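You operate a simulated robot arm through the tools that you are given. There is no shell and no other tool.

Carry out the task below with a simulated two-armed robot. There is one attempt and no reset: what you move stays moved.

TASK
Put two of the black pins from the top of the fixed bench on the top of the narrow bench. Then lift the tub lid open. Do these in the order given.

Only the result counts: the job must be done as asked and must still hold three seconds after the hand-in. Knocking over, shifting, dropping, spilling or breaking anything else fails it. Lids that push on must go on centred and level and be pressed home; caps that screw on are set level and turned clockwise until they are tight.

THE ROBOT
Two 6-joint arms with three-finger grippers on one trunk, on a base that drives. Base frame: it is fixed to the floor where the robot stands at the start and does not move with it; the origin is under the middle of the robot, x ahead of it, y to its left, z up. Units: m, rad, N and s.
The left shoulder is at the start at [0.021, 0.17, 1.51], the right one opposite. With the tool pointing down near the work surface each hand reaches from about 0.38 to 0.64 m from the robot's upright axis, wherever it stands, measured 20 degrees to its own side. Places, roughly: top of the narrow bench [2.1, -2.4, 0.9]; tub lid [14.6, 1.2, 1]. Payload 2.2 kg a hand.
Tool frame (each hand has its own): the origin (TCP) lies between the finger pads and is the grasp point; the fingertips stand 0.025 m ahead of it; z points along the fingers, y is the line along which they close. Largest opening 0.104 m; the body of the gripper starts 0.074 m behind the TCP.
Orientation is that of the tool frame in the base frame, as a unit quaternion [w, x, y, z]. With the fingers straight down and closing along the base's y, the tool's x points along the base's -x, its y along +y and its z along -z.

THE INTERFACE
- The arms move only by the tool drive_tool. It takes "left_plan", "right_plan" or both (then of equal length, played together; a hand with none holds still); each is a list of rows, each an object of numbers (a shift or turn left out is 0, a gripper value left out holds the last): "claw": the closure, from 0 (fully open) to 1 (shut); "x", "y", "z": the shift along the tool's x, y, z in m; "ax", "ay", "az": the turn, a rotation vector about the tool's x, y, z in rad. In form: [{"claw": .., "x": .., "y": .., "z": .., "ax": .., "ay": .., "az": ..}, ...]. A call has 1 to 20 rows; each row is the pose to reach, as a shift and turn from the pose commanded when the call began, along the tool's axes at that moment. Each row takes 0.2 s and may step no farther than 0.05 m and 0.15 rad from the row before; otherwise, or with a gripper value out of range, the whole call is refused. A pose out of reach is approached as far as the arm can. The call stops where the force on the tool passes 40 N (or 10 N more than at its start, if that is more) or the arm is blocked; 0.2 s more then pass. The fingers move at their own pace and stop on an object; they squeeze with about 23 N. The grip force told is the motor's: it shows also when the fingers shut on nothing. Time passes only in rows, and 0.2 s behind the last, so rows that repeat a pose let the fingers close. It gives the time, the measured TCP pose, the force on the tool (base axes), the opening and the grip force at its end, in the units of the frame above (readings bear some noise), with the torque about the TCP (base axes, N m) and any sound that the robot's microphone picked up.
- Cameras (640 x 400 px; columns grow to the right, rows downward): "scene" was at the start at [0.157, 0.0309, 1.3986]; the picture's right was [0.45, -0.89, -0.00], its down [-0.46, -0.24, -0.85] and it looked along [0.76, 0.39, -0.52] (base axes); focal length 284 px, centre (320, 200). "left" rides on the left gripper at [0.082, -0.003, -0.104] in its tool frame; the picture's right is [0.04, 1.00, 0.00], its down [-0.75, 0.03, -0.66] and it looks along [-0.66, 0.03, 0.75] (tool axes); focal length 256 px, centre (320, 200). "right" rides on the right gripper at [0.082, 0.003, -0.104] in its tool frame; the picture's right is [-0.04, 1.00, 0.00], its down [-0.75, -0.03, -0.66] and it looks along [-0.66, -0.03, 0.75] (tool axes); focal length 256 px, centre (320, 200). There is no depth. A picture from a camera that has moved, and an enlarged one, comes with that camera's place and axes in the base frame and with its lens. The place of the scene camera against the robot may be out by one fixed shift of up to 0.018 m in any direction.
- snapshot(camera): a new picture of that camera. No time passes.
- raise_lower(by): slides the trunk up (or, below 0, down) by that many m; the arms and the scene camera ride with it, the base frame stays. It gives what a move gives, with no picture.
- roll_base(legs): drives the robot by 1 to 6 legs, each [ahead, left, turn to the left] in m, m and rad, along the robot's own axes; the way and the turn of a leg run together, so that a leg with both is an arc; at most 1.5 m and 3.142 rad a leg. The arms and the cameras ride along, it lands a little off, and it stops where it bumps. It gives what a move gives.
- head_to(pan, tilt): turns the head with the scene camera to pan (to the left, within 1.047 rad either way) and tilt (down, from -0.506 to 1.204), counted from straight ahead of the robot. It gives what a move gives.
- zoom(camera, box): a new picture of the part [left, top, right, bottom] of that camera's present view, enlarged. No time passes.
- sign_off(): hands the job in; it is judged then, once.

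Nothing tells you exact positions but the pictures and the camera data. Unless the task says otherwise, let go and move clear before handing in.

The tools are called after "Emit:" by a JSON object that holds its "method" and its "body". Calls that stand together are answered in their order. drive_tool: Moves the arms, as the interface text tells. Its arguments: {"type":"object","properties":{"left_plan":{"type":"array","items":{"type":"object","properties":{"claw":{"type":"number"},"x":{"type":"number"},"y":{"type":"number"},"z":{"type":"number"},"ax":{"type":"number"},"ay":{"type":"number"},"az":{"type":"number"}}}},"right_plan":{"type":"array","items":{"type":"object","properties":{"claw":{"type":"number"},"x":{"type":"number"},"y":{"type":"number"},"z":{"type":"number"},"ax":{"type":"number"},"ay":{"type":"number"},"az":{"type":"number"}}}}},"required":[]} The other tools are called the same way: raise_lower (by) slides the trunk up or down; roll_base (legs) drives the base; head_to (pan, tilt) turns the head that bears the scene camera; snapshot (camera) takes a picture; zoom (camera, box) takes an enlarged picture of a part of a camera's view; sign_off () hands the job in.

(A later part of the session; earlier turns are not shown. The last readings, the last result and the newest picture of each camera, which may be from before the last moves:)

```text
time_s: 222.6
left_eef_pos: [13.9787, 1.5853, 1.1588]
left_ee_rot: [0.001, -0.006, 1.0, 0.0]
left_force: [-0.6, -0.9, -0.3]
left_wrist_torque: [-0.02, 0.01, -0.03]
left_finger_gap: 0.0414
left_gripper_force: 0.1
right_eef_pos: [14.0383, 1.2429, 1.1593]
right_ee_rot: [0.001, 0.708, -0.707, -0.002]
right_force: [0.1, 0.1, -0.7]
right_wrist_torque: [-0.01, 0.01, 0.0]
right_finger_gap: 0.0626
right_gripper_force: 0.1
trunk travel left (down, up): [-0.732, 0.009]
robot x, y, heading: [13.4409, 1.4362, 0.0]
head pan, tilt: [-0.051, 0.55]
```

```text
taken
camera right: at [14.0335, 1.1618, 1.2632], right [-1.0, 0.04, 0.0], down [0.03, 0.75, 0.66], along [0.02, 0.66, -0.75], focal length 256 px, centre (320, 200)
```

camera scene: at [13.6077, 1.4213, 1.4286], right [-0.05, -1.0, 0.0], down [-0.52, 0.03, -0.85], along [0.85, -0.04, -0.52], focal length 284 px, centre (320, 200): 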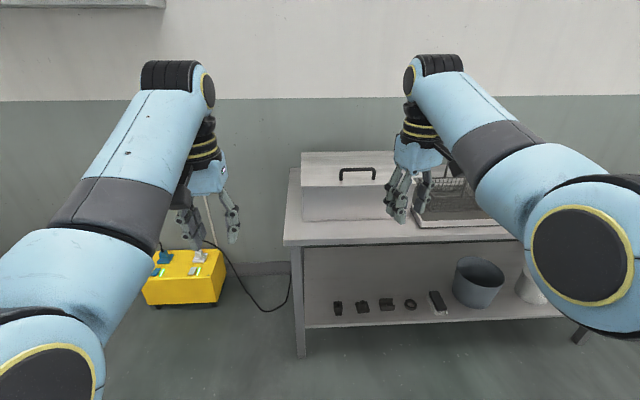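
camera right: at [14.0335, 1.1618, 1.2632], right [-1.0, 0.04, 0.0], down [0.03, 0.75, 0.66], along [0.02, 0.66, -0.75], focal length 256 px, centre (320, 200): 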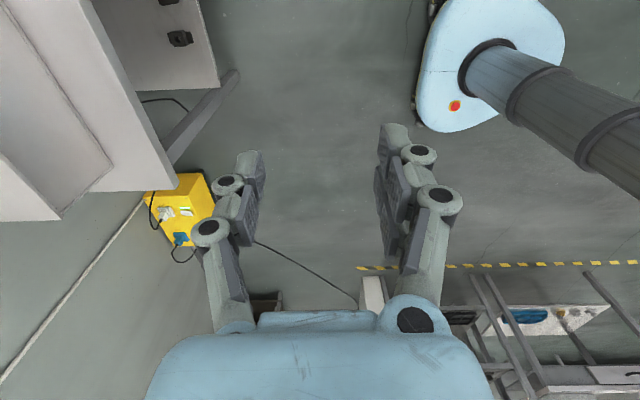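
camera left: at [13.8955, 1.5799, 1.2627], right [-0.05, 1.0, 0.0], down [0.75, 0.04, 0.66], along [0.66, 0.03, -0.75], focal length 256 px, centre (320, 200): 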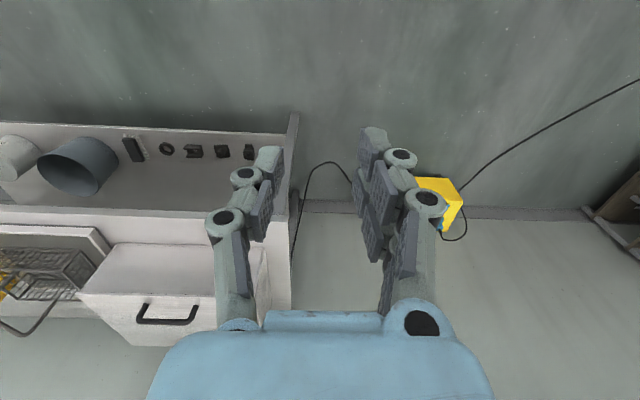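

Handy: this view shows my base reaching only ~0.2 m ahead of the axis, so I can stand at x≈14.07. Drive up to the table.

Emit:
{"method": "roll_base", "body": {"legs": [[0.4, -0.036, 0], [0.23, 0, 0]]}}

Emit:
{"method": "snapshot", "body": {"camera": "scene"}}

Emit:
{"method": "snapshot", "body": {"camera": "right"}}

Emit:
{"method": "snapshot", "body": {"camera": "left"}}

```text
time_s: 226.4
left_eef_pos: [14.6069, 1.5501, 1.1581]
left_ee_rot: [0.001, -0.006, 1.0, 0.0]
left_force: [0.3, 0.0, 0.5]
left_wrist_torque: [-0.02, 0.04, 0.03]
left_finger_gap: 0.0413
left_gripper_force: 0.0
right_eef_pos: [14.667, 1.2095, 1.1593]
right_ee_rot: [0.001, 0.708, -0.706, -0.002]
right_force: [0.0, 0.6, -0.1]
right_wrist_torque: [0.02, 0.03, 0.06]
right_finger_gap: 0.0623
right_gripper_force: 0.1
trunk travel left (down, up): [-0.732, 0.009]
robot x, y, heading: [14.0698, 1.3989, 0.001]
head pan, tilt: [-0.051, 0.55]
```

```text
taken
camera scene: at [14.237, 1.3856, 1.4285], right [-0.05, -1.0, 0.0], down [-0.52, 0.03, -0.85], along [0.85, -0.04, -0.52], focal length 284 px, centre (320, 200)
```

scene: 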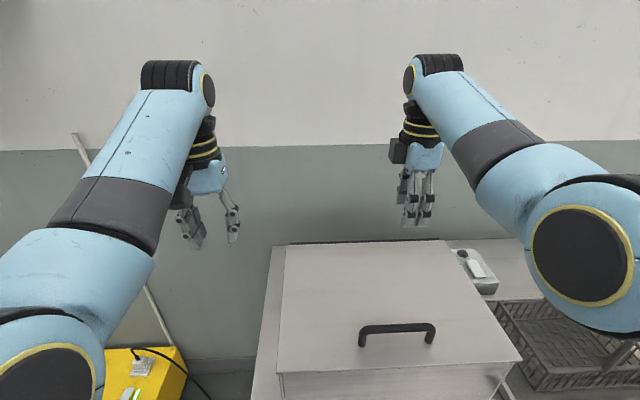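

```text
taken
camera right: at [14.6629, 1.1266, 1.263], right [-1.0, 0.04, 0.0], down [0.03, 0.75, 0.66], along [0.02, 0.66, -0.75], focal length 256 px, centre (320, 200)
```

right: 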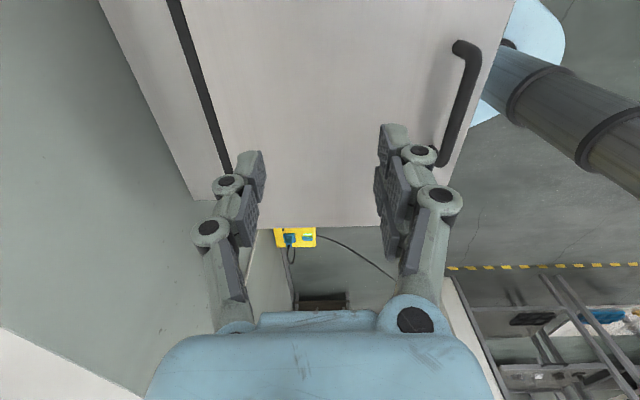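

```text
taken
camera left: at [14.5246, 1.5446, 1.2625], right [-0.05, 1.0, 0.0], down [0.75, 0.04, 0.66], along [0.66, 0.03, -0.75], focal length 256 px, centre (320, 200)
```

left: 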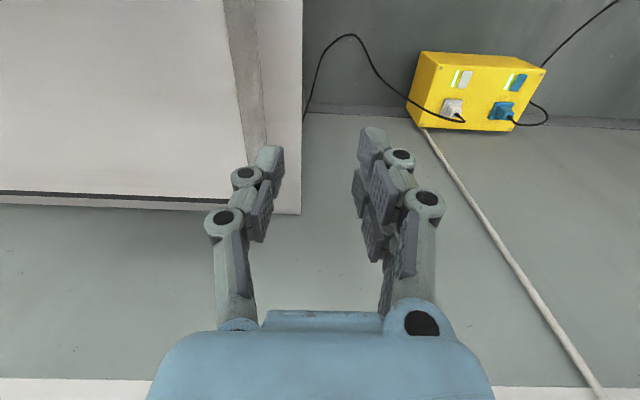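

Clear views of lid, handle and hinge strip (x≈14.80). Move the right hand in over the bar centre (14.522, 1.242), staying above it.

Emit:
{"method": "drive_tool", "body": {"right_plan": [{"x": -0.007, "y": 0.024, "z": 0.018}, {"x": -0.013, "y": 0.048, "z": 0.036}, {"x": -0.02, "y": 0.072, "z": 0.054}, {"x": -0.026, "y": 0.096, "z": 0.07}, {"x": -0.033, "y": 0.12, "z": 0.086}, {"x": -0.033, "y": 0.145, "z": 0.1}, {"x": -0.033, "y": 0.145, "z": 0.105}, {"x": -0.033, "y": 0.145, "z": 0.105}]}}

Emit:
{"method": "snapshot", "body": {"camera": "right"}}

Emit:
{"method": "snapshot", "body": {"camera": "scene"}}

```text
time_s: 228.4
left_eef_pos: [14.6065, 1.5494, 1.1588]
left_ee_rot: [0.001, -0.006, 1.0, 0.0]
left_force: [-0.4, 0.3, 0.1]
left_wrist_torque: [-0.03, -0.01, -0.03]
left_finger_gap: 0.0416
left_gripper_force: 0.0
right_eef_pos: [14.5271, 1.2126, 1.0564]
right_ee_rot: [-0.014, -0.702, 0.712, -0.02]
right_force: [-0.9, -1.1, -0.1]
right_wrist_torque: [0.02, 0.01, 0.0]
right_finger_gap: 0.0626
right_gripper_force: 0.0
trunk travel left (down, up): [-0.732, 0.009]
robot x, y, heading: [14.0727, 1.4027, 0.003]
head pan, tilt: [-0.051, 0.55]
stopped in row 8 (right hand): the arm was blocked; the commanded pose is now the measured one
```

```text
taken
camera right: at [14.5209, 1.1353, 1.1643], right [-1.0, 0.05, -0.01], down [0.03, 0.78, 0.62], along [0.04, 0.62, -0.79], focal length 256 px, centre (320, 200)
```

right: 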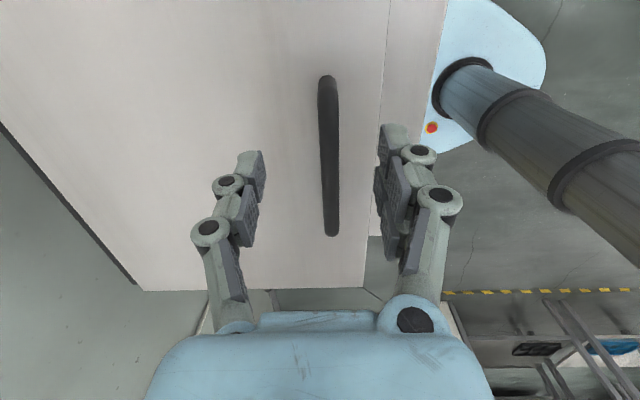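

```text
taken
camera scene: at [14.2361, 1.3854, 1.4286], right [-0.05, -1.0, 0.0], down [-0.52, 0.03, -0.85], along [0.85, -0.04, -0.52], focal length 284 px, centre (320, 200)
```

scene: 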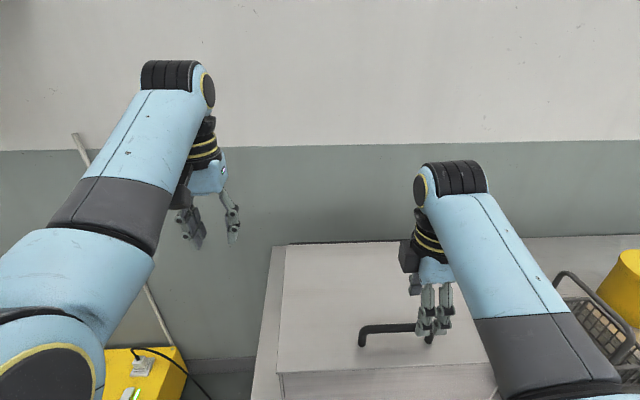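

The arm reports being blocked with no tool force – possibly the forearm or elbow against something. Let me look closely at the right forearm and the basket.

Emit:
{"method": "head_to", "body": {"pan": -0.6, "tilt": 0.7}}

Emit:
{"method": "snapshot", "body": {"camera": "scene"}}

```text
time_s: 229.4
left_eef_pos: [14.6063, 1.5503, 1.1588]
left_ee_rot: [0.001, -0.006, 1.0, 0.001]
left_force: [0.2, -0.1, 0.2]
left_wrist_torque: [0.02, 0.02, 0.08]
left_finger_gap: 0.0414
left_gripper_force: 0.1
right_eef_pos: [14.5275, 1.2131, 1.0565]
right_ee_rot: [-0.014, -0.702, 0.711, -0.018]
right_force: [0.4, 0.0, 0.2]
right_wrist_torque: [0.01, 0.03, 0.01]
right_finger_gap: 0.0625
right_gripper_force: 0.0
trunk travel left (down, up): [-0.732, 0.009]
robot x, y, heading: [14.0693, 1.398, 0.004]
head pan, tilt: [-0.6, 0.7]
```

```text
taken
camera scene: at [14.2171, 1.3422, 1.4155], right [-0.56, -0.83, 0.0], down [-0.53, 0.36, -0.76], along [0.63, -0.43, -0.64], focal length 284 px, centre (320, 200)
```

scene: 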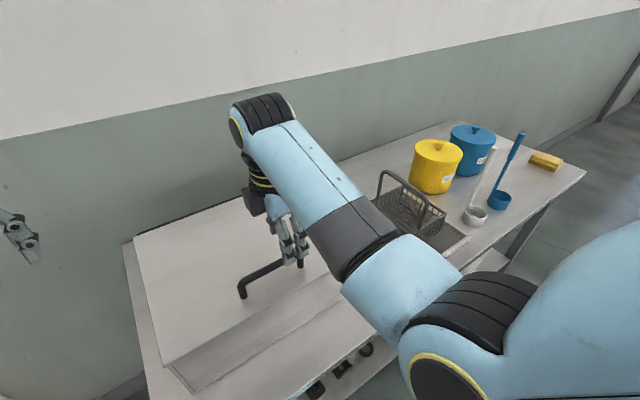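

Nothing touches; it's a joint limit for reaching inward. I'll shift the base 0.1 m to the left so the handle lies more to the right arm's own side, then re-centre and level the gripper.

Emit:
{"method": "roll_base", "body": {"legs": [[0, 0.1, 0]]}}

Emit:
{"method": "drive_tool", "body": {"right_plan": [{"x": 0.025, "ay": -0.02, "ax": -0.005}, {"x": 0.05, "ay": -0.045, "ax": -0.005}, {"x": 0.071, "ay": -0.045, "ax": -0.005}, {"x": 0.071, "ay": -0.045, "ax": -0.005}]}}

Emit:
{"method": "snapshot", "body": {"camera": "right"}}

```text
time_s: 230.5
left_eef_pos: [14.6069, 1.6501, 1.1592]
left_ee_rot: [0.001, -0.006, 1.0, -0.001]
left_force: [-0.5, 0.2, -0.2]
left_wrist_torque: [-0.07, -0.02, 0.0]
left_finger_gap: 0.0414
left_gripper_force: 0.0
right_eef_pos: [14.5283, 1.3124, 1.0574]
right_ee_rot: [-0.015, -0.702, 0.711, -0.02]
right_force: [0.6, 0.5, 0.0]
right_wrist_torque: [-0.02, -0.02, 0.03]
right_finger_gap: 0.0625
right_gripper_force: 0.2
trunk travel left (down, up): [-0.732, 0.009]
robot x, y, heading: [14.0699, 1.5012, 0.0]
head pan, tilt: [-0.6, 0.7]
```

```text
time_s: 231.5
left_eef_pos: [14.6068, 1.6491, 1.1593]
left_ee_rot: [0.001, -0.006, 1.0, 0.0]
left_force: [0.1, 0.5, -0.1]
left_wrist_torque: [-0.04, 0.0, -0.01]
left_finger_gap: 0.042
left_gripper_force: 0.1
right_eef_pos: [14.5276, 1.2425, 1.0612]
right_ee_rot: [0.0, -0.703, 0.711, -0.001]
right_force: [-0.2, -0.1, -0.2]
right_wrist_torque: [0.0, 0.01, -0.02]
right_finger_gap: 0.0625
right_gripper_force: 0.0
trunk travel left (down, up): [-0.732, 0.009]
robot x, y, heading: [14.0754, 1.5004, 0.003]
head pan, tilt: [-0.6, 0.7]
```

```text
taken
camera right: at [14.5208, 1.1596, 1.1648], right [-1.0, 0.05, 0.0], down [0.04, 0.76, 0.65], along [0.04, 0.65, -0.76], focal length 256 px, centre (320, 200)
```

right: 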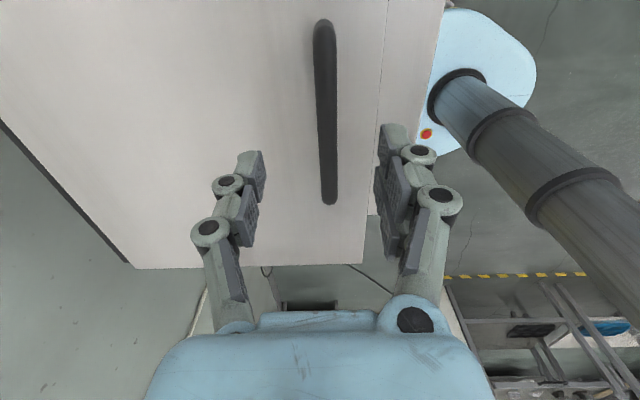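

Centred on the bar (x≈14.52, y≈1.24). Shift 7 mm, lower to z≈1.0 and close on the bar.

Emit:
{"method": "drive_tool", "body": {"right_plan": [{"y": 0.007, "z": 0.015}, {"y": 0.007, "z": 0.035}, {"y": 0.007, "z": 0.05}, {"y": 0.007, "z": 0.06}, {"y": 0.007, "z": 0.06}]}}

Emit:
{"method": "snapshot", "body": {"camera": "right"}}

Emit:
{"method": "zoom", "body": {"camera": "scene", "box": [200, 150, 360, 320]}}

```text
time_s: 232.7
left_eef_pos: [14.6063, 1.6507, 1.1586]
left_ee_rot: [0.0, -0.007, 1.0, 0.0]
left_force: [-0.8, -0.9, -0.3]
left_wrist_torque: [-0.02, -0.03, -0.02]
left_finger_gap: 0.0417
left_gripper_force: 0.0
right_eef_pos: [14.5195, 1.2417, 1.0002]
right_ee_rot: [0.0, -0.703, 0.711, -0.003]
right_force: [-0.2, -0.1, 0.7]
right_wrist_torque: [0.0, 0.01, 0.0]
right_finger_gap: 0.0619
right_gripper_force: 0.1
trunk travel left (down, up): [-0.732, 0.009]
robot x, y, heading: [14.0721, 1.4981, 0.003]
head pan, tilt: [-0.6, 0.7]
```

```text
taken
camera right: at [14.514, 1.1597, 1.1037], right [-1.0, 0.05, 0.0], down [0.04, 0.76, 0.65], along [0.04, 0.65, -0.76], focal length 256 px, centre (320, 200)
```

right: 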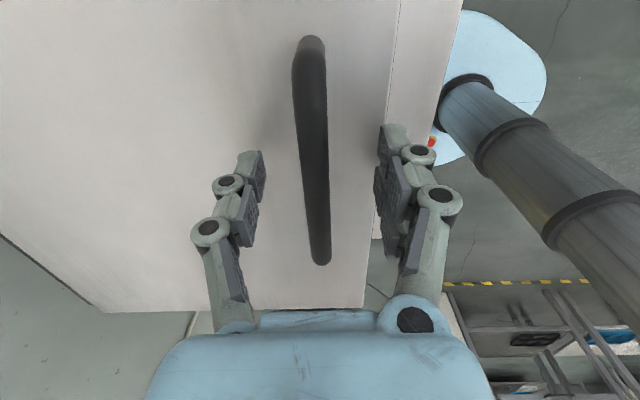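

```text
2.35 times, centred on (280, 235) of scene
camera zoom: at [14.2171, 1.4423, 1.4154], right [-0.57, -0.82, 0.0], down [-0.53, 0.36, -0.76], along [0.63, -0.43, -0.64], focal length 668 px, centre (414, 118)
```

zoom: 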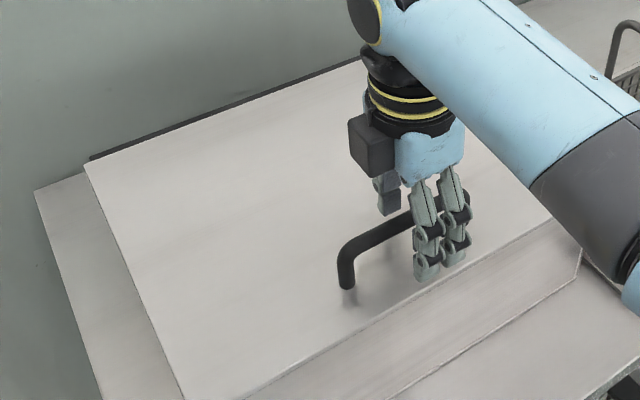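

The bar lies between the fingers. Closing.

Emit:
{"method": "drive_tool", "body": {"right_plan": [{"claw": 0.6}, {"claw": 0.8}, {"claw": 1.0}, {"claw": 1.0}, {"claw": 1.0}, {"claw": 1.0}]}}

Emit:
{"method": "snapshot", "body": {"camera": "right"}}

```text
time_s: 234.1
left_eef_pos: [14.6094, 1.6495, 1.1577]
left_ee_rot: [0.0, -0.006, 1.0, -0.001]
left_force: [-0.4, 0.6, -1.1]
left_wrist_torque: [0.02, 0.01, 0.02]
left_finger_gap: 0.0421
left_gripper_force: 0.1
right_eef_pos: [14.5221, 1.2423, 0.9988]
right_ee_rot: [0.0, -0.703, 0.711, -0.001]
right_force: [11.5, 0.8, -8.2]
right_wrist_torque: [-0.09, -0.02, 0.51]
right_finger_gap: 0.0065
right_gripper_force: 31.4
trunk travel left (down, up): [-0.732, 0.009]
robot x, y, heading: [14.0738, 1.5038, 0.003]
head pan, tilt: [-0.6, 0.7]
```

```text
taken
camera right: at [14.5162, 1.1597, 1.1032], right [-1.0, 0.05, 0.0], down [0.04, 0.76, 0.65], along [0.04, 0.65, -0.76], focal length 256 px, centre (320, 200)
```

right: 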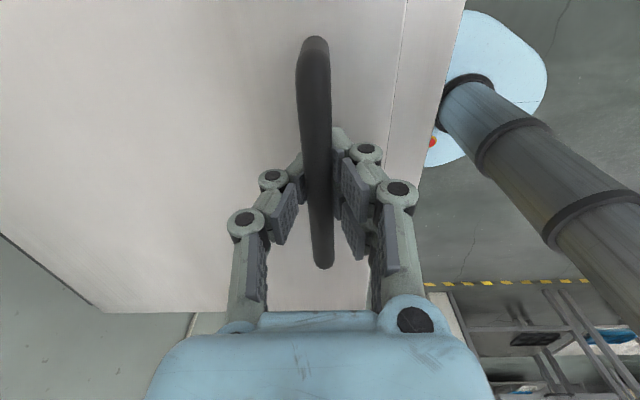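

The bar is caged in the fingers (tips closed beneath it). Now lift along the hinge arc, first to about 20°, checking forces.

Emit:
{"method": "drive_tool", "body": {"right_plan": [{"y": -0.002, "z": -0.012}, {"y": -0.0059, "z": -0.0241}, {"y": -0.0095, "z": -0.036}, {"y": -0.0138, "z": -0.0475}, {"y": -0.0185, "z": -0.059}, {"y": -0.0238, "z": -0.0702}, {"y": -0.0295, "z": -0.081}, {"y": -0.0357, "z": -0.092}]}}

Emit:
{"method": "snapshot", "body": {"camera": "right"}}

Emit:
{"method": "snapshot", "body": {"camera": "scene"}}

```text
time_s: 235.9
left_eef_pos: [14.6057, 1.649, 1.1584]
left_ee_rot: [0.001, -0.005, 1.0, 0.0]
left_force: [0.0, 0.1, -0.1]
left_wrist_torque: [0.02, 0.01, 0.03]
left_finger_gap: 0.0416
left_gripper_force: 0.1
right_eef_pos: [14.5547, 1.2415, 1.0929]
right_ee_rot: [0.0, -0.703, 0.711, -0.003]
right_force: [-2.5, 3.2, -6.7]
right_wrist_torque: [0.07, -0.01, 0.09]
right_finger_gap: 0.006
right_gripper_force: 30.2
trunk travel left (down, up): [-0.732, 0.009]
robot x, y, heading: [14.0695, 1.5017, -0.003]
head pan, tilt: [-0.6, 0.7]
```

```text
taken
camera right: at [14.5494, 1.1596, 1.1965], right [-1.0, 0.05, 0.0], down [0.04, 0.76, 0.65], along [0.04, 0.65, -0.76], focal length 256 px, centre (320, 200)
```

right: 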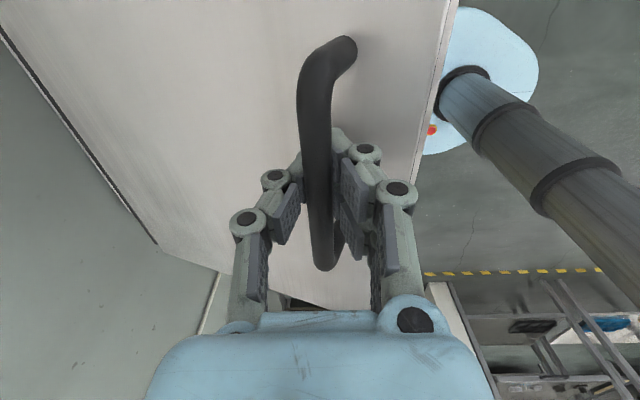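

```text
taken
camera scene: at [14.2169, 1.4426, 1.4155], right [-0.57, -0.82, 0.0], down [-0.53, 0.36, -0.76], along [0.63, -0.43, -0.64], focal length 284 px, centre (320, 200)
```

scene: 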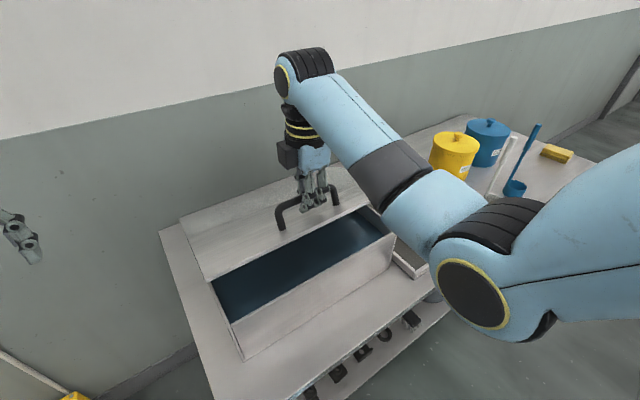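

The lid is rising smoothly with low forces. Continue along the arc to about 55°.

Emit:
{"method": "drive_tool", "body": {"right_plan": [{"y": -0.007, "z": -0.0105}, {"y": -0.0137, "z": -0.0206}, {"y": -0.0213, "z": -0.0305}, {"y": -0.0292, "z": -0.0399}, {"y": -0.0375, "z": -0.049}, {"y": -0.0463, "z": -0.0578}, {"y": -0.0555, "z": -0.0662}, {"y": -0.0649, "z": -0.0742}, {"y": -0.0748, "z": -0.0818}, {"y": -0.0849, "z": -0.0889}, {"y": -0.0954, "z": -0.0955}, {"y": -0.1061, "z": -0.1017}]}}

Emit:
{"method": "snapshot", "body": {"camera": "right"}}

Emit:
{"method": "snapshot", "body": {"camera": "scene"}}

```text
time_s: 238.5
left_eef_pos: [14.6064, 1.6483, 1.1598]
left_ee_rot: [0.001, -0.006, 1.0, -0.001]
left_force: [-0.7, -0.1, -0.7]
left_wrist_torque: [0.01, -0.02, -0.02]
left_finger_gap: 0.0416
left_gripper_force: 0.1
right_eef_pos: [14.6602, 1.2415, 1.1955]
right_ee_rot: [0.001, -0.703, 0.712, -0.003]
right_force: [-4.1, -0.2, -1.0]
right_wrist_torque: [0.01, -0.04, -0.11]
right_finger_gap: 0.0
right_gripper_force: 28.4
trunk travel left (down, up): [-0.732, 0.009]
robot x, y, heading: [14.0711, 1.5011, -0.002]
head pan, tilt: [-0.6, 0.7]
```

```text
taken
camera right: at [14.6552, 1.1586, 1.2993], right [-1.0, 0.05, -0.01], down [0.04, 0.76, 0.65], along [0.04, 0.65, -0.76], focal length 256 px, centre (320, 200)
```

right: 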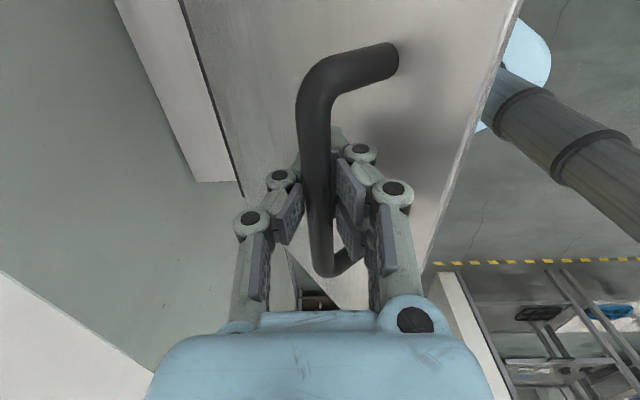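

```text
taken
camera scene: at [14.2165, 1.4421, 1.4155], right [-0.57, -0.82, 0.0], down [-0.53, 0.36, -0.76], along [0.63, -0.43, -0.64], focal length 284 px, centre (320, 200)
```

scene: 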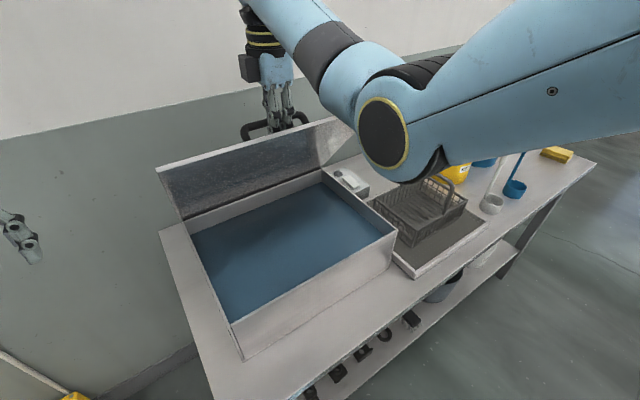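

The lid is at about 50° with the bar caged in the closed fingers. Continue to ~65°, tilting the tool slightly forward to gain reach.

Emit:
{"method": "drive_tool", "body": {"right_plan": [{"y": -0.011, "z": -0.0058, "ax": 0.03}, {"y": -0.0222, "z": -0.011, "ax": 0.06}, {"y": -0.0337, "z": -0.0157, "ax": 0.09}, {"y": -0.0453, "z": -0.02, "ax": 0.12}, {"y": -0.0571, "z": -0.0237, "ax": 0.15}, {"y": -0.0691, "z": -0.0269, "ax": 0.18}]}}

Emit:
{"method": "snapshot", "body": {"camera": "scene"}}

Emit:
{"method": "snapshot", "body": {"camera": "right"}}

```text
time_s: 239.9
left_eef_pos: [14.6065, 1.6499, 1.159]
left_ee_rot: [0.002, -0.006, 1.0, 0.0]
left_force: [0.0, 0.5, -0.5]
left_wrist_torque: [0.02, 0.01, -0.01]
left_finger_gap: 0.0414
left_gripper_force: 0.1
right_eef_pos: [14.7295, 1.2403, 1.2218]
right_ee_rot: [0.064, -0.7, 0.708, -0.066]
right_force: [-3.3, 0.1, 0.6]
right_wrist_torque: [-0.01, 0.02, -0.06]
right_finger_gap: 0.0
right_gripper_force: 28.0
trunk travel left (down, up): [-0.732, 0.009]
robot x, y, heading: [14.0745, 1.5021, -0.002]
head pan, tilt: [-0.6, 0.7]
```

```text
taken
camera scene: at [14.2168, 1.4423, 1.4154], right [-0.57, -0.82, 0.0], down [-0.53, 0.36, -0.76], along [0.63, -0.43, -0.64], focal length 284 px, centre (320, 200)
```

scene: 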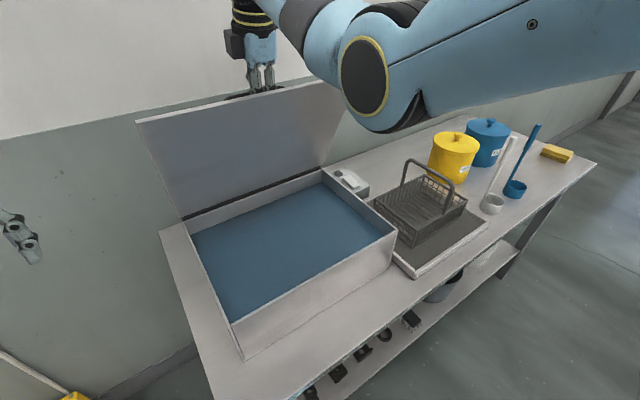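

```text
taken
camera right: at [14.7055, 1.1587, 1.3234], right [-0.98, 0.05, -0.18], down [-0.08, 0.76, 0.65], along [0.17, 0.65, -0.74], focal length 256 px, centre (320, 200)
```

right: 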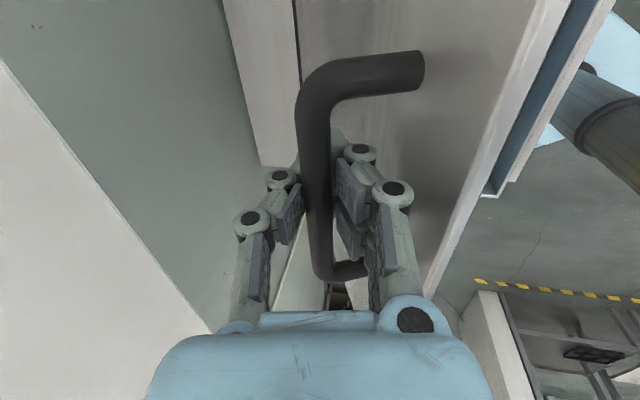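

Lid at ~66°. Continue toward 80° with a bit more forward tilt.

Emit:
{"method": "drive_tool", "body": {"right_plan": [{"y": -0.0123, "z": -0.0005, "ax": 0.015}, {"y": -0.0247, "z": -0.0005, "ax": 0.03}, {"y": -0.0371, "z": 0.0, "ax": 0.045}, {"y": -0.0495, "z": 0.0012, "ax": 0.06}, {"y": -0.0617, "z": 0.0029, "ax": 0.075}, {"y": -0.0739, "z": 0.0051, "ax": 0.09}]}}

Emit:
{"method": "snapshot", "body": {"camera": "scene"}}

Emit:
{"method": "snapshot", "body": {"camera": "right"}}

```text
time_s: 241.3
left_eef_pos: [14.6068, 1.6505, 1.1578]
left_ee_rot: [0.001, -0.005, 1.0, -0.001]
left_force: [-0.7, 0.9, -0.1]
left_wrist_torque: [0.04, -0.05, -0.02]
left_finger_gap: 0.0415
left_gripper_force: 0.0
right_eef_pos: [14.8028, 1.2397, 1.2323]
right_ee_rot: [0.096, -0.696, 0.705, -0.099]
right_force: [-0.6, 0.0, -0.6]
right_wrist_torque: [0.0, -0.04, 0.01]
right_finger_gap: 0.0002
right_gripper_force: 28.4
trunk travel left (down, up): [-0.732, 0.009]
robot x, y, heading: [14.0729, 1.5007, -0.003]
head pan, tilt: [-0.6, 0.7]
```

```text
taken
camera scene: at [14.2172, 1.4423, 1.4154], right [-0.57, -0.82, 0.0], down [-0.53, 0.36, -0.76], along [0.63, -0.43, -0.64], focal length 284 px, centre (320, 200)
```

scene: 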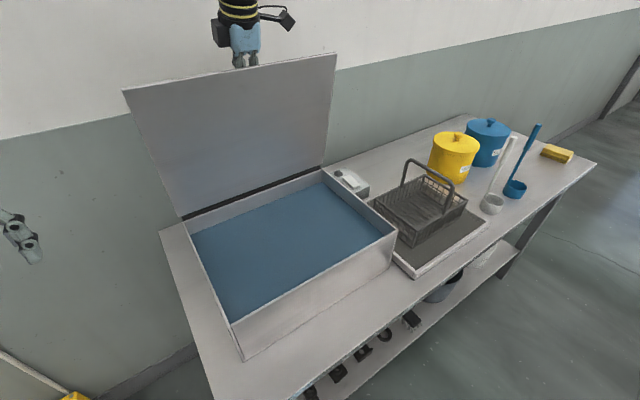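

```text
taken
camera right: at [14.7691, 1.1575, 1.3297], right [-0.96, 0.05, -0.27], down [-0.14, 0.76, 0.64], along [0.24, 0.65, -0.72], focal length 256 px, centre (320, 200)
```

right: 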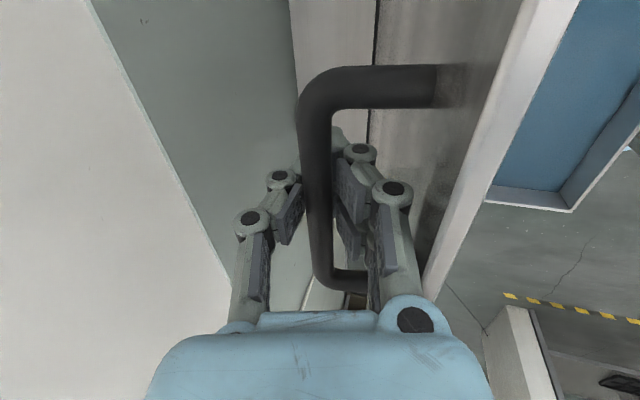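

Lid ~81°, almost no load. Push a little further with the arm, then a few cm with the base.

Emit:
{"method": "drive_tool", "body": {"right_plan": [{"y": -0.0095, "z": 0.003, "ax": 0.025}, {"y": -0.0188, "z": 0.0063, "ax": 0.05}, {"y": -0.0188, "z": 0.0063, "ax": 0.05}]}}

Emit:
{"method": "roll_base", "body": {"legs": [[0.03, 0, 0]]}}

Emit:
{"method": "snapshot", "body": {"camera": "scene"}}

Emit:
{"method": "snapshot", "body": {"camera": "right"}}

```text
time_s: 242.1
left_eef_pos: [14.6073, 1.6496, 1.1598]
left_ee_rot: [0.001, -0.006, 1.0, 0.0]
left_force: [-0.3, 0.5, -0.5]
left_wrist_torque: [0.01, 0.01, 0.01]
left_finger_gap: 0.0417
left_gripper_force: 0.0
right_eef_pos: [14.8122, 1.239, 1.2306]
right_ee_rot: [0.112, -0.693, 0.702, -0.117]
right_force: [-1.9, 0.8, -2.5]
right_wrist_torque: [0.06, 0.01, -0.04]
right_finger_gap: 0.0
right_gripper_force: 27.5
right hand out of reach, approached as far as the arm can: row 1, 2, 3
trunk travel left (down, up): [-0.732, 0.009]
robot x, y, heading: [14.0718, 1.5016, 0.001]
head pan, tilt: [-0.6, 0.7]
```

```text
time_s: 242.9
left_eef_pos: [14.6365, 1.649, 1.1589]
left_ee_rot: [0.001, -0.007, 1.0, 0.0]
left_force: [0.9, 0.6, 1.1]
left_wrist_torque: [0.0, 0.04, -0.01]
left_finger_gap: 0.0417
left_gripper_force: 0.0
right_eef_pos: [14.8428, 1.2381, 1.2316]
right_ee_rot: [0.112, -0.694, 0.702, -0.117]
right_force: [-4.3, -0.8, -4.5]
right_wrist_torque: [0.14, 0.24, -0.01]
right_finger_gap: 0.0058
right_gripper_force: 30.2
trunk travel left (down, up): [-0.732, 0.009]
robot x, y, heading: [14.0969, 1.501, -0.001]
head pan, tilt: [-0.6, 0.7]
```

```text
taken
camera scene: at [14.2475, 1.4419, 1.4153], right [-0.57, -0.82, 0.0], down [-0.53, 0.36, -0.76], along [0.63, -0.43, -0.64], focal length 284 px, centre (320, 200)
```

scene: 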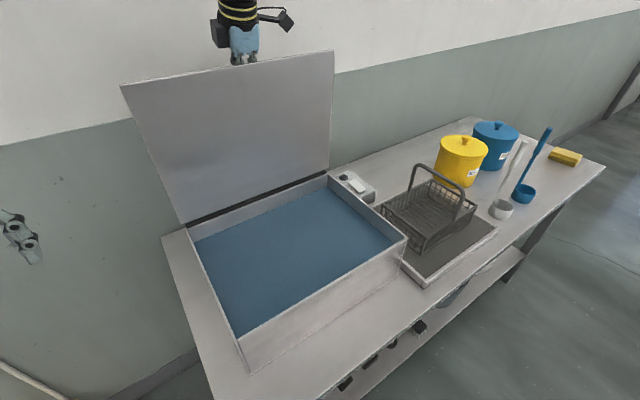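

```text
taken
camera right: at [14.8037, 1.1575, 1.3278], right [-0.95, 0.05, -0.32], down [-0.17, 0.76, 0.63], along [0.27, 0.65, -0.71], focal length 256 px, centre (320, 200)
```

right: 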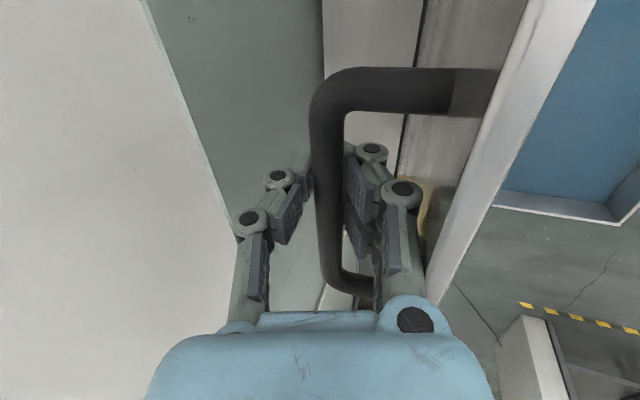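

Lid is about vertical (≈90°). Push 2 cm more with the base and watch the force.

Emit:
{"method": "roll_base", "body": {"legs": [[0.025, 0, 0]]}}

Emit:
{"method": "snapshot", "body": {"camera": "right"}}

Emit:
{"method": "zoom", "body": {"camera": "scene", "box": [100, 0, 380, 240]}}

```text
time_s: 243.8
left_eef_pos: [14.6636, 1.6499, 1.1579]
left_ee_rot: [0.0, -0.006, 1.0, 0.0]
left_force: [0.5, 0.2, 0.0]
left_wrist_torque: [-0.02, -0.02, -0.02]
left_finger_gap: 0.0417
left_gripper_force: 0.1
right_eef_pos: [14.8679, 1.2386, 1.2238]
right_ee_rot: [0.11, -0.695, 0.702, -0.111]
right_force: [-11.7, 0.7, -25.9]
right_wrist_torque: [0.48, 0.69, 0.08]
right_finger_gap: 0.0071
right_gripper_force: 28.7
trunk travel left (down, up): [-0.732, 0.009]
robot x, y, heading: [14.1228, 1.5017, -0.0]
head pan, tilt: [-0.6, 0.7]
```

```text
taken
camera right: at [14.8293, 1.1574, 1.3228], right [-0.95, 0.05, -0.31], down [-0.17, 0.76, 0.63], along [0.27, 0.65, -0.71], focal length 256 px, centre (320, 200)
```

right: 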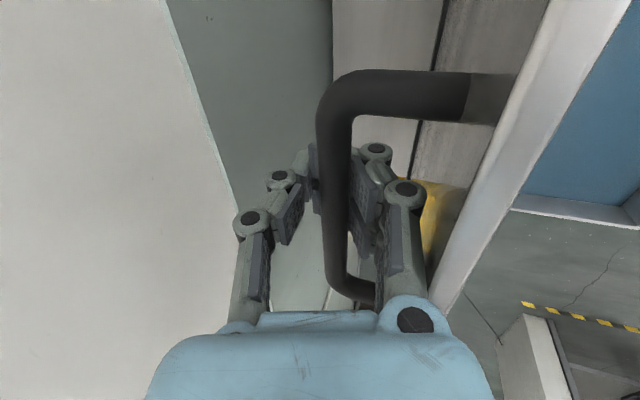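

```text
1.67 times, centred on (240, 120) of scene
camera zoom: at [14.2745, 1.4413, 1.4148], right [-0.56, -0.83, 0.0], down [-0.53, 0.36, -0.76], along [0.63, -0.43, -0.65], focal length 473 px, centre (453, 333)
```

zoom: 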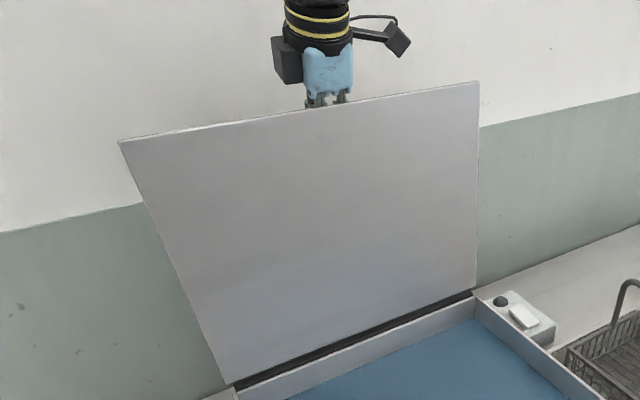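

The lid is now slightly past vertical; the hand is being pulled down since the arc drops. Relieve by lowering the hand ~12 mm.

Emit:
{"method": "drive_tool", "body": {"right_plan": [{"y": 0.0018, "z": 0.0057}, {"y": 0.0037, "z": 0.0114}, {"y": 0.0037, "z": 0.0114}]}}

Emit:
{"method": "snapshot", "body": {"camera": "right"}}

Emit:
{"method": "snapshot", "body": {"camera": "scene"}}

```text
time_s: 244.6
left_eef_pos: [14.6611, 1.6492, 1.1581]
left_ee_rot: [0.001, -0.005, 1.0, 0.0]
left_force: [0.8, -0.8, -0.7]
left_wrist_torque: [0.0, 0.0, 0.02]
left_finger_gap: 0.0417
left_gripper_force: 0.0
right_eef_pos: [14.8633, 1.2391, 1.2161]
right_ee_rot: [0.11, -0.695, 0.702, -0.112]
right_force: [0.5, 0.7, 1.9]
right_wrist_torque: [-0.02, 0.08, 0.0]
right_finger_gap: 0.0068
right_gripper_force: 28.5
trunk travel left (down, up): [-0.732, 0.009]
robot x, y, heading: [14.1267, 1.4985, -0.002]
head pan, tilt: [-0.6, 0.7]
```

```text
taken
camera right: at [14.8255, 1.1582, 1.3126], right [-0.95, 0.05, -0.31], down [-0.17, 0.76, 0.63], along [0.27, 0.65, -0.71], focal length 256 px, centre (320, 200)
```

right: 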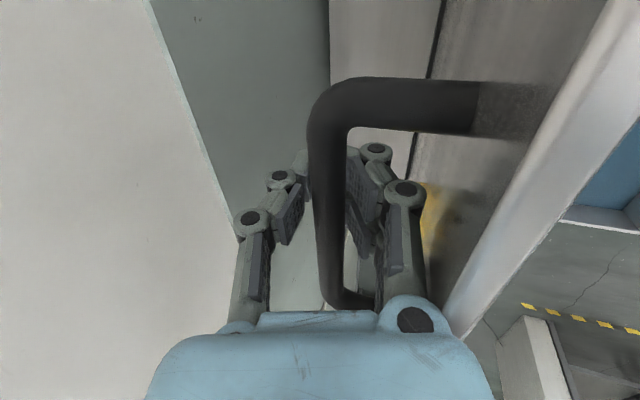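

```text
taken
camera scene: at [14.2724, 1.4423, 1.4154], right [-0.56, -0.83, 0.0], down [-0.53, 0.36, -0.76], along [0.63, -0.43, -0.64], focal length 284 px, centre (320, 200)
```

scene: 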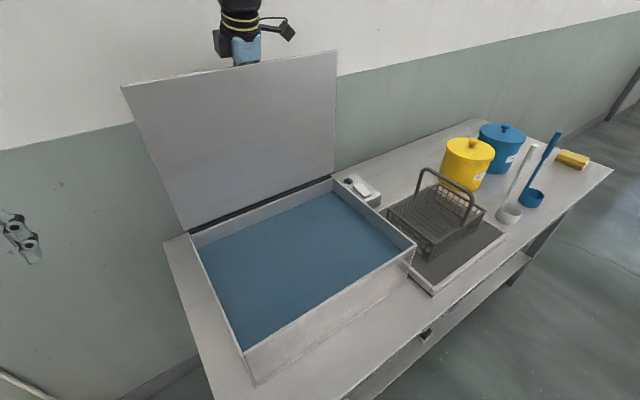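

Forces are near zero with the lid at or just past vertical. I'll open the fingers partially so the bar stays caged, and see whether the lid stays by itself.

Emit:
{"method": "drive_tool", "body": {"right_plan": [{"claw": 0.8}, {"claw": 0.65}, {"claw": 0.6}, {"claw": 0.6}, {"claw": 0.6}, {"claw": 0.6}]}}

Emit:
{"method": "snapshot", "body": {"camera": "right"}}

Emit:
{"method": "snapshot", "body": {"camera": "scene"}}

```text
time_s: 246.0
left_eef_pos: [14.662, 1.6488, 1.159]
left_ee_rot: [0.001, -0.006, 1.0, 0.0]
left_force: [0.0, -0.7, -0.2]
left_wrist_torque: [0.04, 0.01, 0.0]
left_finger_gap: 0.0416
left_gripper_force: 0.1
right_eef_pos: [14.8617, 1.2395, 1.2167]
right_ee_rot: [0.11, -0.695, 0.702, -0.112]
right_force: [0.0, -0.6, 1.5]
right_wrist_torque: [0.0, 0.06, 0.0]
right_finger_gap: 0.0417
right_gripper_force: 0.1
trunk travel left (down, up): [-0.732, 0.009]
robot x, y, heading: [14.1242, 1.4986, -0.003]
head pan, tilt: [-0.6, 0.7]
```

```text
taken
camera right: at [14.8253, 1.158, 1.3126], right [-0.95, 0.05, -0.31], down [-0.17, 0.76, 0.63], along [0.27, 0.65, -0.71], focal length 256 px, centre (320, 200)
```

right: 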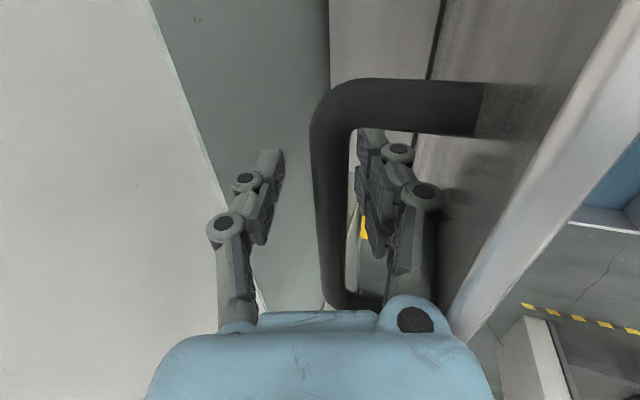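

```text
taken
camera scene: at [14.2724, 1.4423, 1.4154], right [-0.56, -0.83, 0.0], down [-0.53, 0.36, -0.76], along [0.63, -0.43, -0.64], focal length 284 px, centre (320, 200)
```

scene: 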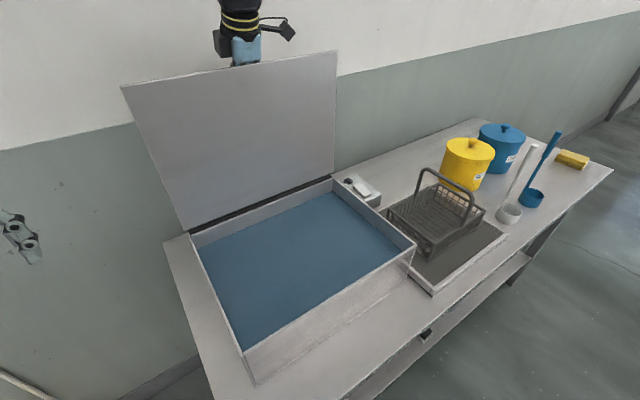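

The lid stays put with the bar touching neither finger. I'll wait two seconds to confirm it doesn't creep.

Emit:
{"method": "drive_tool", "body": {"right_plan": [{"claw": 0.55}, {"claw": 0.55}, {"claw": 0.55}, {"claw": 0.55}, {"claw": 0.55}, {"claw": 0.55}, {"claw": 0.55}, {"claw": 0.55}, {"claw": 0.55}, {"claw": 0.55}, {"claw": 0.55}, {"claw": 0.55}]}}

Emit:
{"method": "snapshot", "body": {"camera": "right"}}

```text
time_s: 248.6
left_eef_pos: [14.6625, 1.65, 1.158]
left_ee_rot: [0.001, -0.007, 1.0, 0.0]
left_force: [0.1, -0.3, -0.4]
left_wrist_torque: [-0.04, 0.02, 0.01]
left_finger_gap: 0.0416
left_gripper_force: 0.1
right_eef_pos: [14.8629, 1.239, 1.2152]
right_ee_rot: [0.11, -0.695, 0.701, -0.112]
right_force: [1.0, 0.2, 1.0]
right_wrist_torque: [0.05, 0.01, 0.0]
right_finger_gap: 0.0466
right_gripper_force: 0.2
trunk travel left (down, up): [-0.732, 0.009]
robot x, y, heading: [14.1251, 1.5005, 0.002]
head pan, tilt: [-0.6, 0.7]
```

```text
taken
camera right: at [14.8255, 1.158, 1.3126], right [-0.95, 0.05, -0.31], down [-0.17, 0.76, 0.63], along [0.27, 0.65, -0.71], focal length 256 px, centre (320, 200)
```

right: 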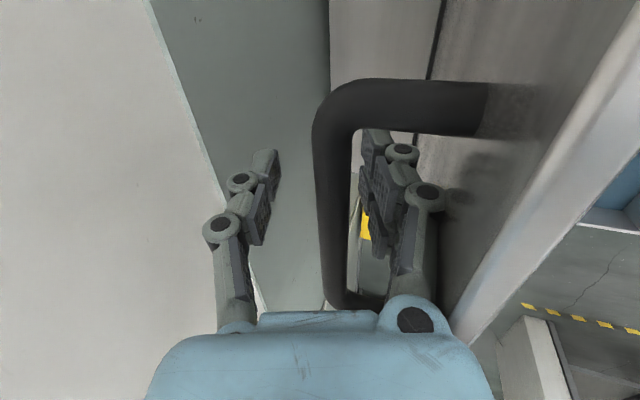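

The front finger may be pressing on the lid's face as it opens. Narrow the fingers slightly and nudge the base 1.5 cm forward so the bar is pushed further past vertical.

Emit:
{"method": "drive_tool", "body": {"right_plan": [{"claw": 0.75}, {"claw": 0.75}, {"claw": 0.75}, {"claw": 0.75}, {"y": 0.0012, "z": 0.004}, {"y": 0.0012, "z": 0.004}]}}

Emit:
{"method": "snapshot", "body": {"camera": "right"}}

Emit:
{"method": "roll_base", "body": {"legs": [[0.018, 0, 0]]}}

Emit:
{"method": "snapshot", "body": {"camera": "right"}}

Emit:
{"method": "snapshot", "body": {"camera": "scene"}}

```text
time_s: 250.0
left_eef_pos: [14.6604, 1.6497, 1.1587]
left_ee_rot: [0.0, -0.006, 1.0, 0.0]
left_force: [0.2, 0.0, 0.4]
left_wrist_torque: [0.03, -0.02, 0.0]
left_finger_gap: 0.0416
left_gripper_force: 0.0
right_eef_pos: [14.8607, 1.239, 1.215]
right_ee_rot: [0.112, -0.694, 0.702, -0.115]
right_force: [3.1, -3.7, 22.2]
right_wrist_torque: [0.71, 1.41, 0.16]
right_finger_gap: 0.0261
right_gripper_force: 0.1
trunk travel left (down, up): [-0.732, 0.009]
robot x, y, heading: [14.1272, 1.499, -0.001]
head pan, tilt: [-0.6, 0.7]
```

```text
taken
camera right: at [14.824, 1.158, 1.3127], right [-0.95, 0.05, -0.32], down [-0.17, 0.76, 0.63], along [0.27, 0.65, -0.71], focal length 256 px, centre (320, 200)
```

right: 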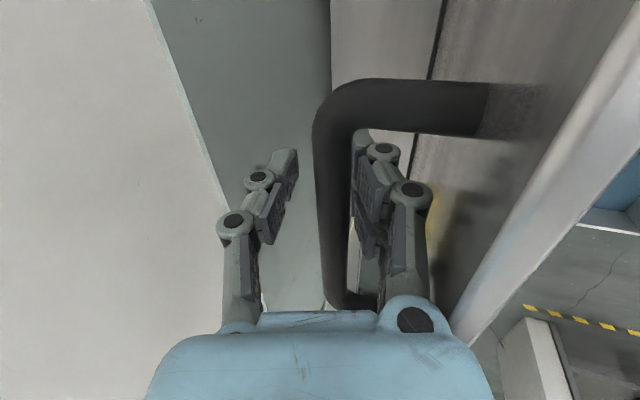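

```text
time_s: 250.9
left_eef_pos: [14.6799, 1.6497, 1.1582]
left_ee_rot: [0.001, -0.005, 1.0, 0.0]
left_force: [0.7, 0.4, 0.1]
left_wrist_torque: [0.02, 0.01, 0.0]
left_finger_gap: 0.0416
left_gripper_force: 0.1
right_eef_pos: [14.8817, 1.2385, 1.2146]
right_ee_rot: [0.112, -0.694, 0.702, -0.115]
right_force: [2.3, -0.5, 1.7]
right_wrist_torque: [0.06, 0.25, -0.03]
right_finger_gap: 0.0258
right_gripper_force: 0.1
trunk travel left (down, up): [-0.732, 0.009]
robot x, y, heading: [14.1416, 1.4994, 0.0]
head pan, tilt: [-0.6, 0.7]
stopped in leg 1: the robot was blocked; the commanded pose is now the measured one
```

```text
taken
camera right: at [14.8433, 1.1577, 1.3121], right [-0.95, 0.05, -0.32], down [-0.17, 0.76, 0.63], along [0.27, 0.65, -0.71], focal length 256 px, centre (320, 200)
```

right: 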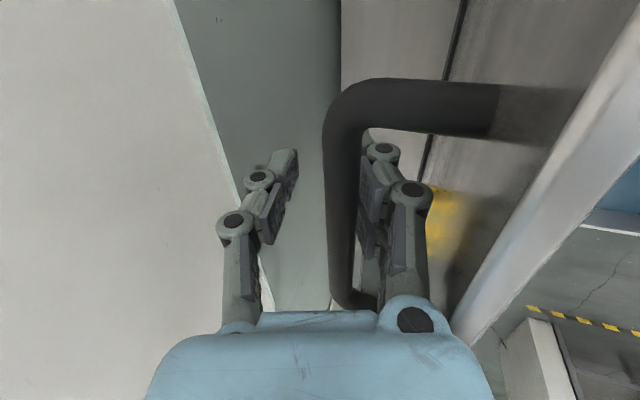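

```text
taken
camera scene: at [14.2899, 1.4422, 1.4153], right [-0.57, -0.82, 0.0], down [-0.53, 0.36, -0.76], along [0.63, -0.43, -0.64], focal length 284 px, centre (320, 200)
```

scene: 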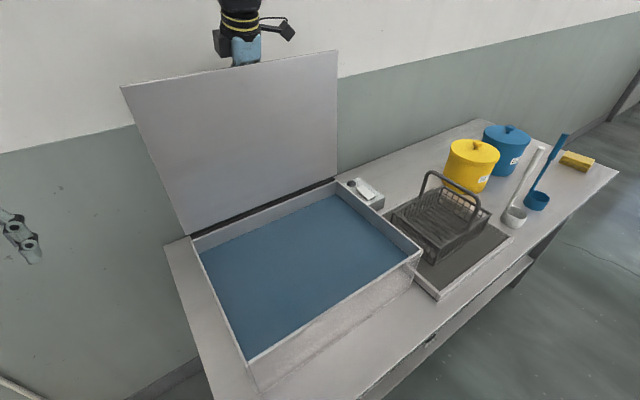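

The base just touched the table edge; lid is now ~95°. I'll ease the hand up 1 cm to get off the lid's edge and see how the lid sits.

Emit:
{"method": "drive_tool", "body": {"right_plan": [{"y": -0.0015, "z": -0.0048}, {"y": -0.0031, "z": -0.0095}, {"y": -0.0031, "z": -0.0095}, {"y": -0.0031, "z": -0.0095}]}}

Emit:
{"method": "snapshot", "body": {"camera": "right"}}

```text
time_s: 251.9
left_eef_pos: [14.6788, 1.6486, 1.1583]
left_ee_rot: [0.001, -0.006, 1.0, 0.0]
left_force: [-0.6, 0.1, 0.2]
left_wrist_torque: [0.05, 0.01, -0.03]
left_finger_gap: 0.0416
left_gripper_force: 0.2
right_eef_pos: [14.8802, 1.2385, 1.2255]
right_ee_rot: [0.113, -0.693, 0.702, -0.114]
right_force: [-2.4, 0.7, -1.5]
right_wrist_torque: [0.1, -0.07, -0.04]
right_finger_gap: 0.0278
right_gripper_force: 1.7
trunk travel left (down, up): [-0.732, 0.009]
robot x, y, heading: [14.1427, 1.4977, -0.004]
head pan, tilt: [-0.6, 0.7]
```

```text
taken
camera right: at [14.842, 1.1573, 1.3224], right [-0.95, 0.05, -0.32], down [-0.17, 0.76, 0.63], along [0.27, 0.65, -0.71], focal length 256 px, centre (320, 200)
```

right: 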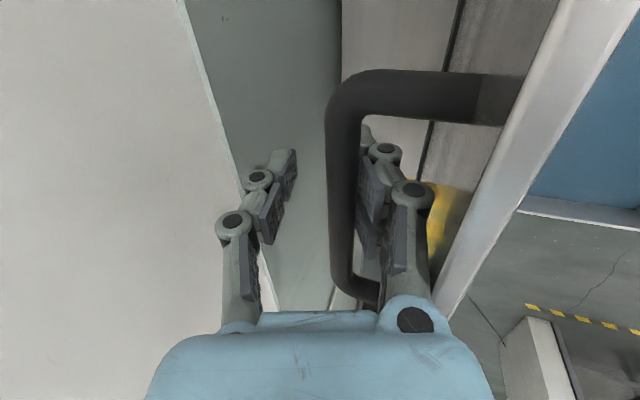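

The front finger lightly touches the bar. As a safeguard before letting go, I'll bring the left hand (closed) in front of the lid's inner face so that it can hold or push the lid.

Emit:
{"method": "drive_tool", "body": {"left_plan": [{"y": -0.03, "claw": 0.8}, {"y": -0.07, "claw": 1.0}, {"y": -0.11}, {"y": -0.15}, {"y": -0.19}, {"y": -0.22}, {"y": -0.22}]}}

Emit:
{"method": "head_to", "body": {"pan": -0.1, "tilt": 0.6}}

Emit:
{"method": "snapshot", "body": {"camera": "scene"}}

Emit:
{"method": "snapshot", "body": {"camera": "left"}}

```text
time_s: 253.7
left_eef_pos: [14.7484, 1.5254, 1.1347]
left_ee_rot: [0.0, -0.027, 1.0, 0.014]
left_force: [-0.6, -0.5, 0.5]
left_wrist_torque: [-0.02, -0.04, -0.02]
left_finger_gap: 0.0003
left_gripper_force: 23.2
left hand out of reach, approached as far as the arm can: row 3, 4, 5, 6, 7
right_eef_pos: [14.8805, 1.238, 1.2248]
right_ee_rot: [0.111, -0.694, 0.702, -0.115]
right_force: [-0.6, -1.1, -0.5]
right_wrist_torque: [-0.05, 0.17, -0.08]
right_finger_gap: 0.0278
right_gripper_force: 1.1
trunk travel left (down, up): [-0.732, 0.009]
robot x, y, heading: [14.1418, 1.4991, -0.001]
head pan, tilt: [-0.6, 0.7]
stopped in row 7 (left hand): the arm was blocked; the commanded pose is now the measured one
```

```text
time_s: 254.7
left_eef_pos: [14.7467, 1.5241, 1.1351]
left_ee_rot: [0.0, -0.028, 0.999, 0.014]
left_force: [0.2, 0.4, -0.4]
left_wrist_torque: [0.0, 0.0, -0.01]
left_finger_gap: 0.0
left_gripper_force: 23.0
right_eef_pos: [14.8813, 1.2395, 1.2252]
right_ee_rot: [0.111, -0.693, 0.702, -0.116]
right_force: [0.4, 0.2, -2.0]
right_wrist_torque: [0.04, 0.13, -0.01]
right_finger_gap: 0.0276
right_gripper_force: 0.5
trunk travel left (down, up): [-0.732, 0.009]
robot x, y, heading: [14.1408, 1.4993, 0.001]
head pan, tilt: [-0.099, 0.6]
```

```text
taken
camera scene: at [14.307, 1.481, 1.424], right [-0.1, -0.99, 0.0], down [-0.56, 0.06, -0.82], along [0.82, -0.08, -0.57], focal length 284 px, centre (320, 200)
```

scene: 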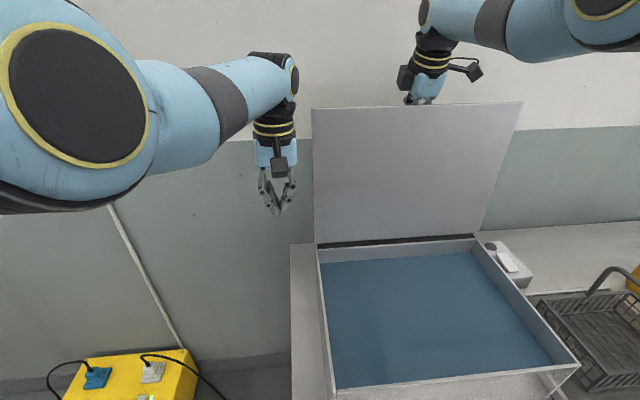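

```text
taken
camera left: at [14.6651, 1.5123, 1.2381], right [-0.1, 0.99, 0.03], down [0.75, 0.05, 0.66], along [0.65, 0.08, -0.75], focal length 256 px, centre (320, 200)
```

left: 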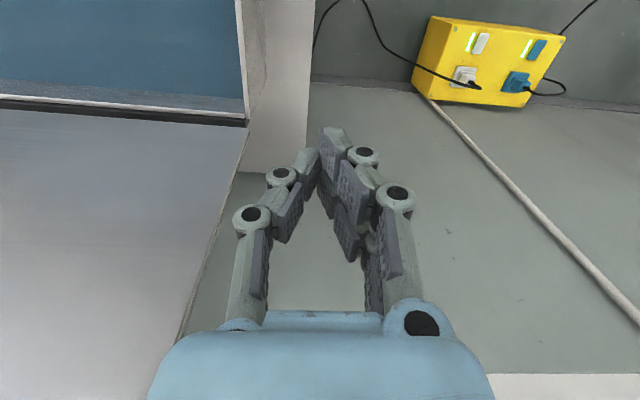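

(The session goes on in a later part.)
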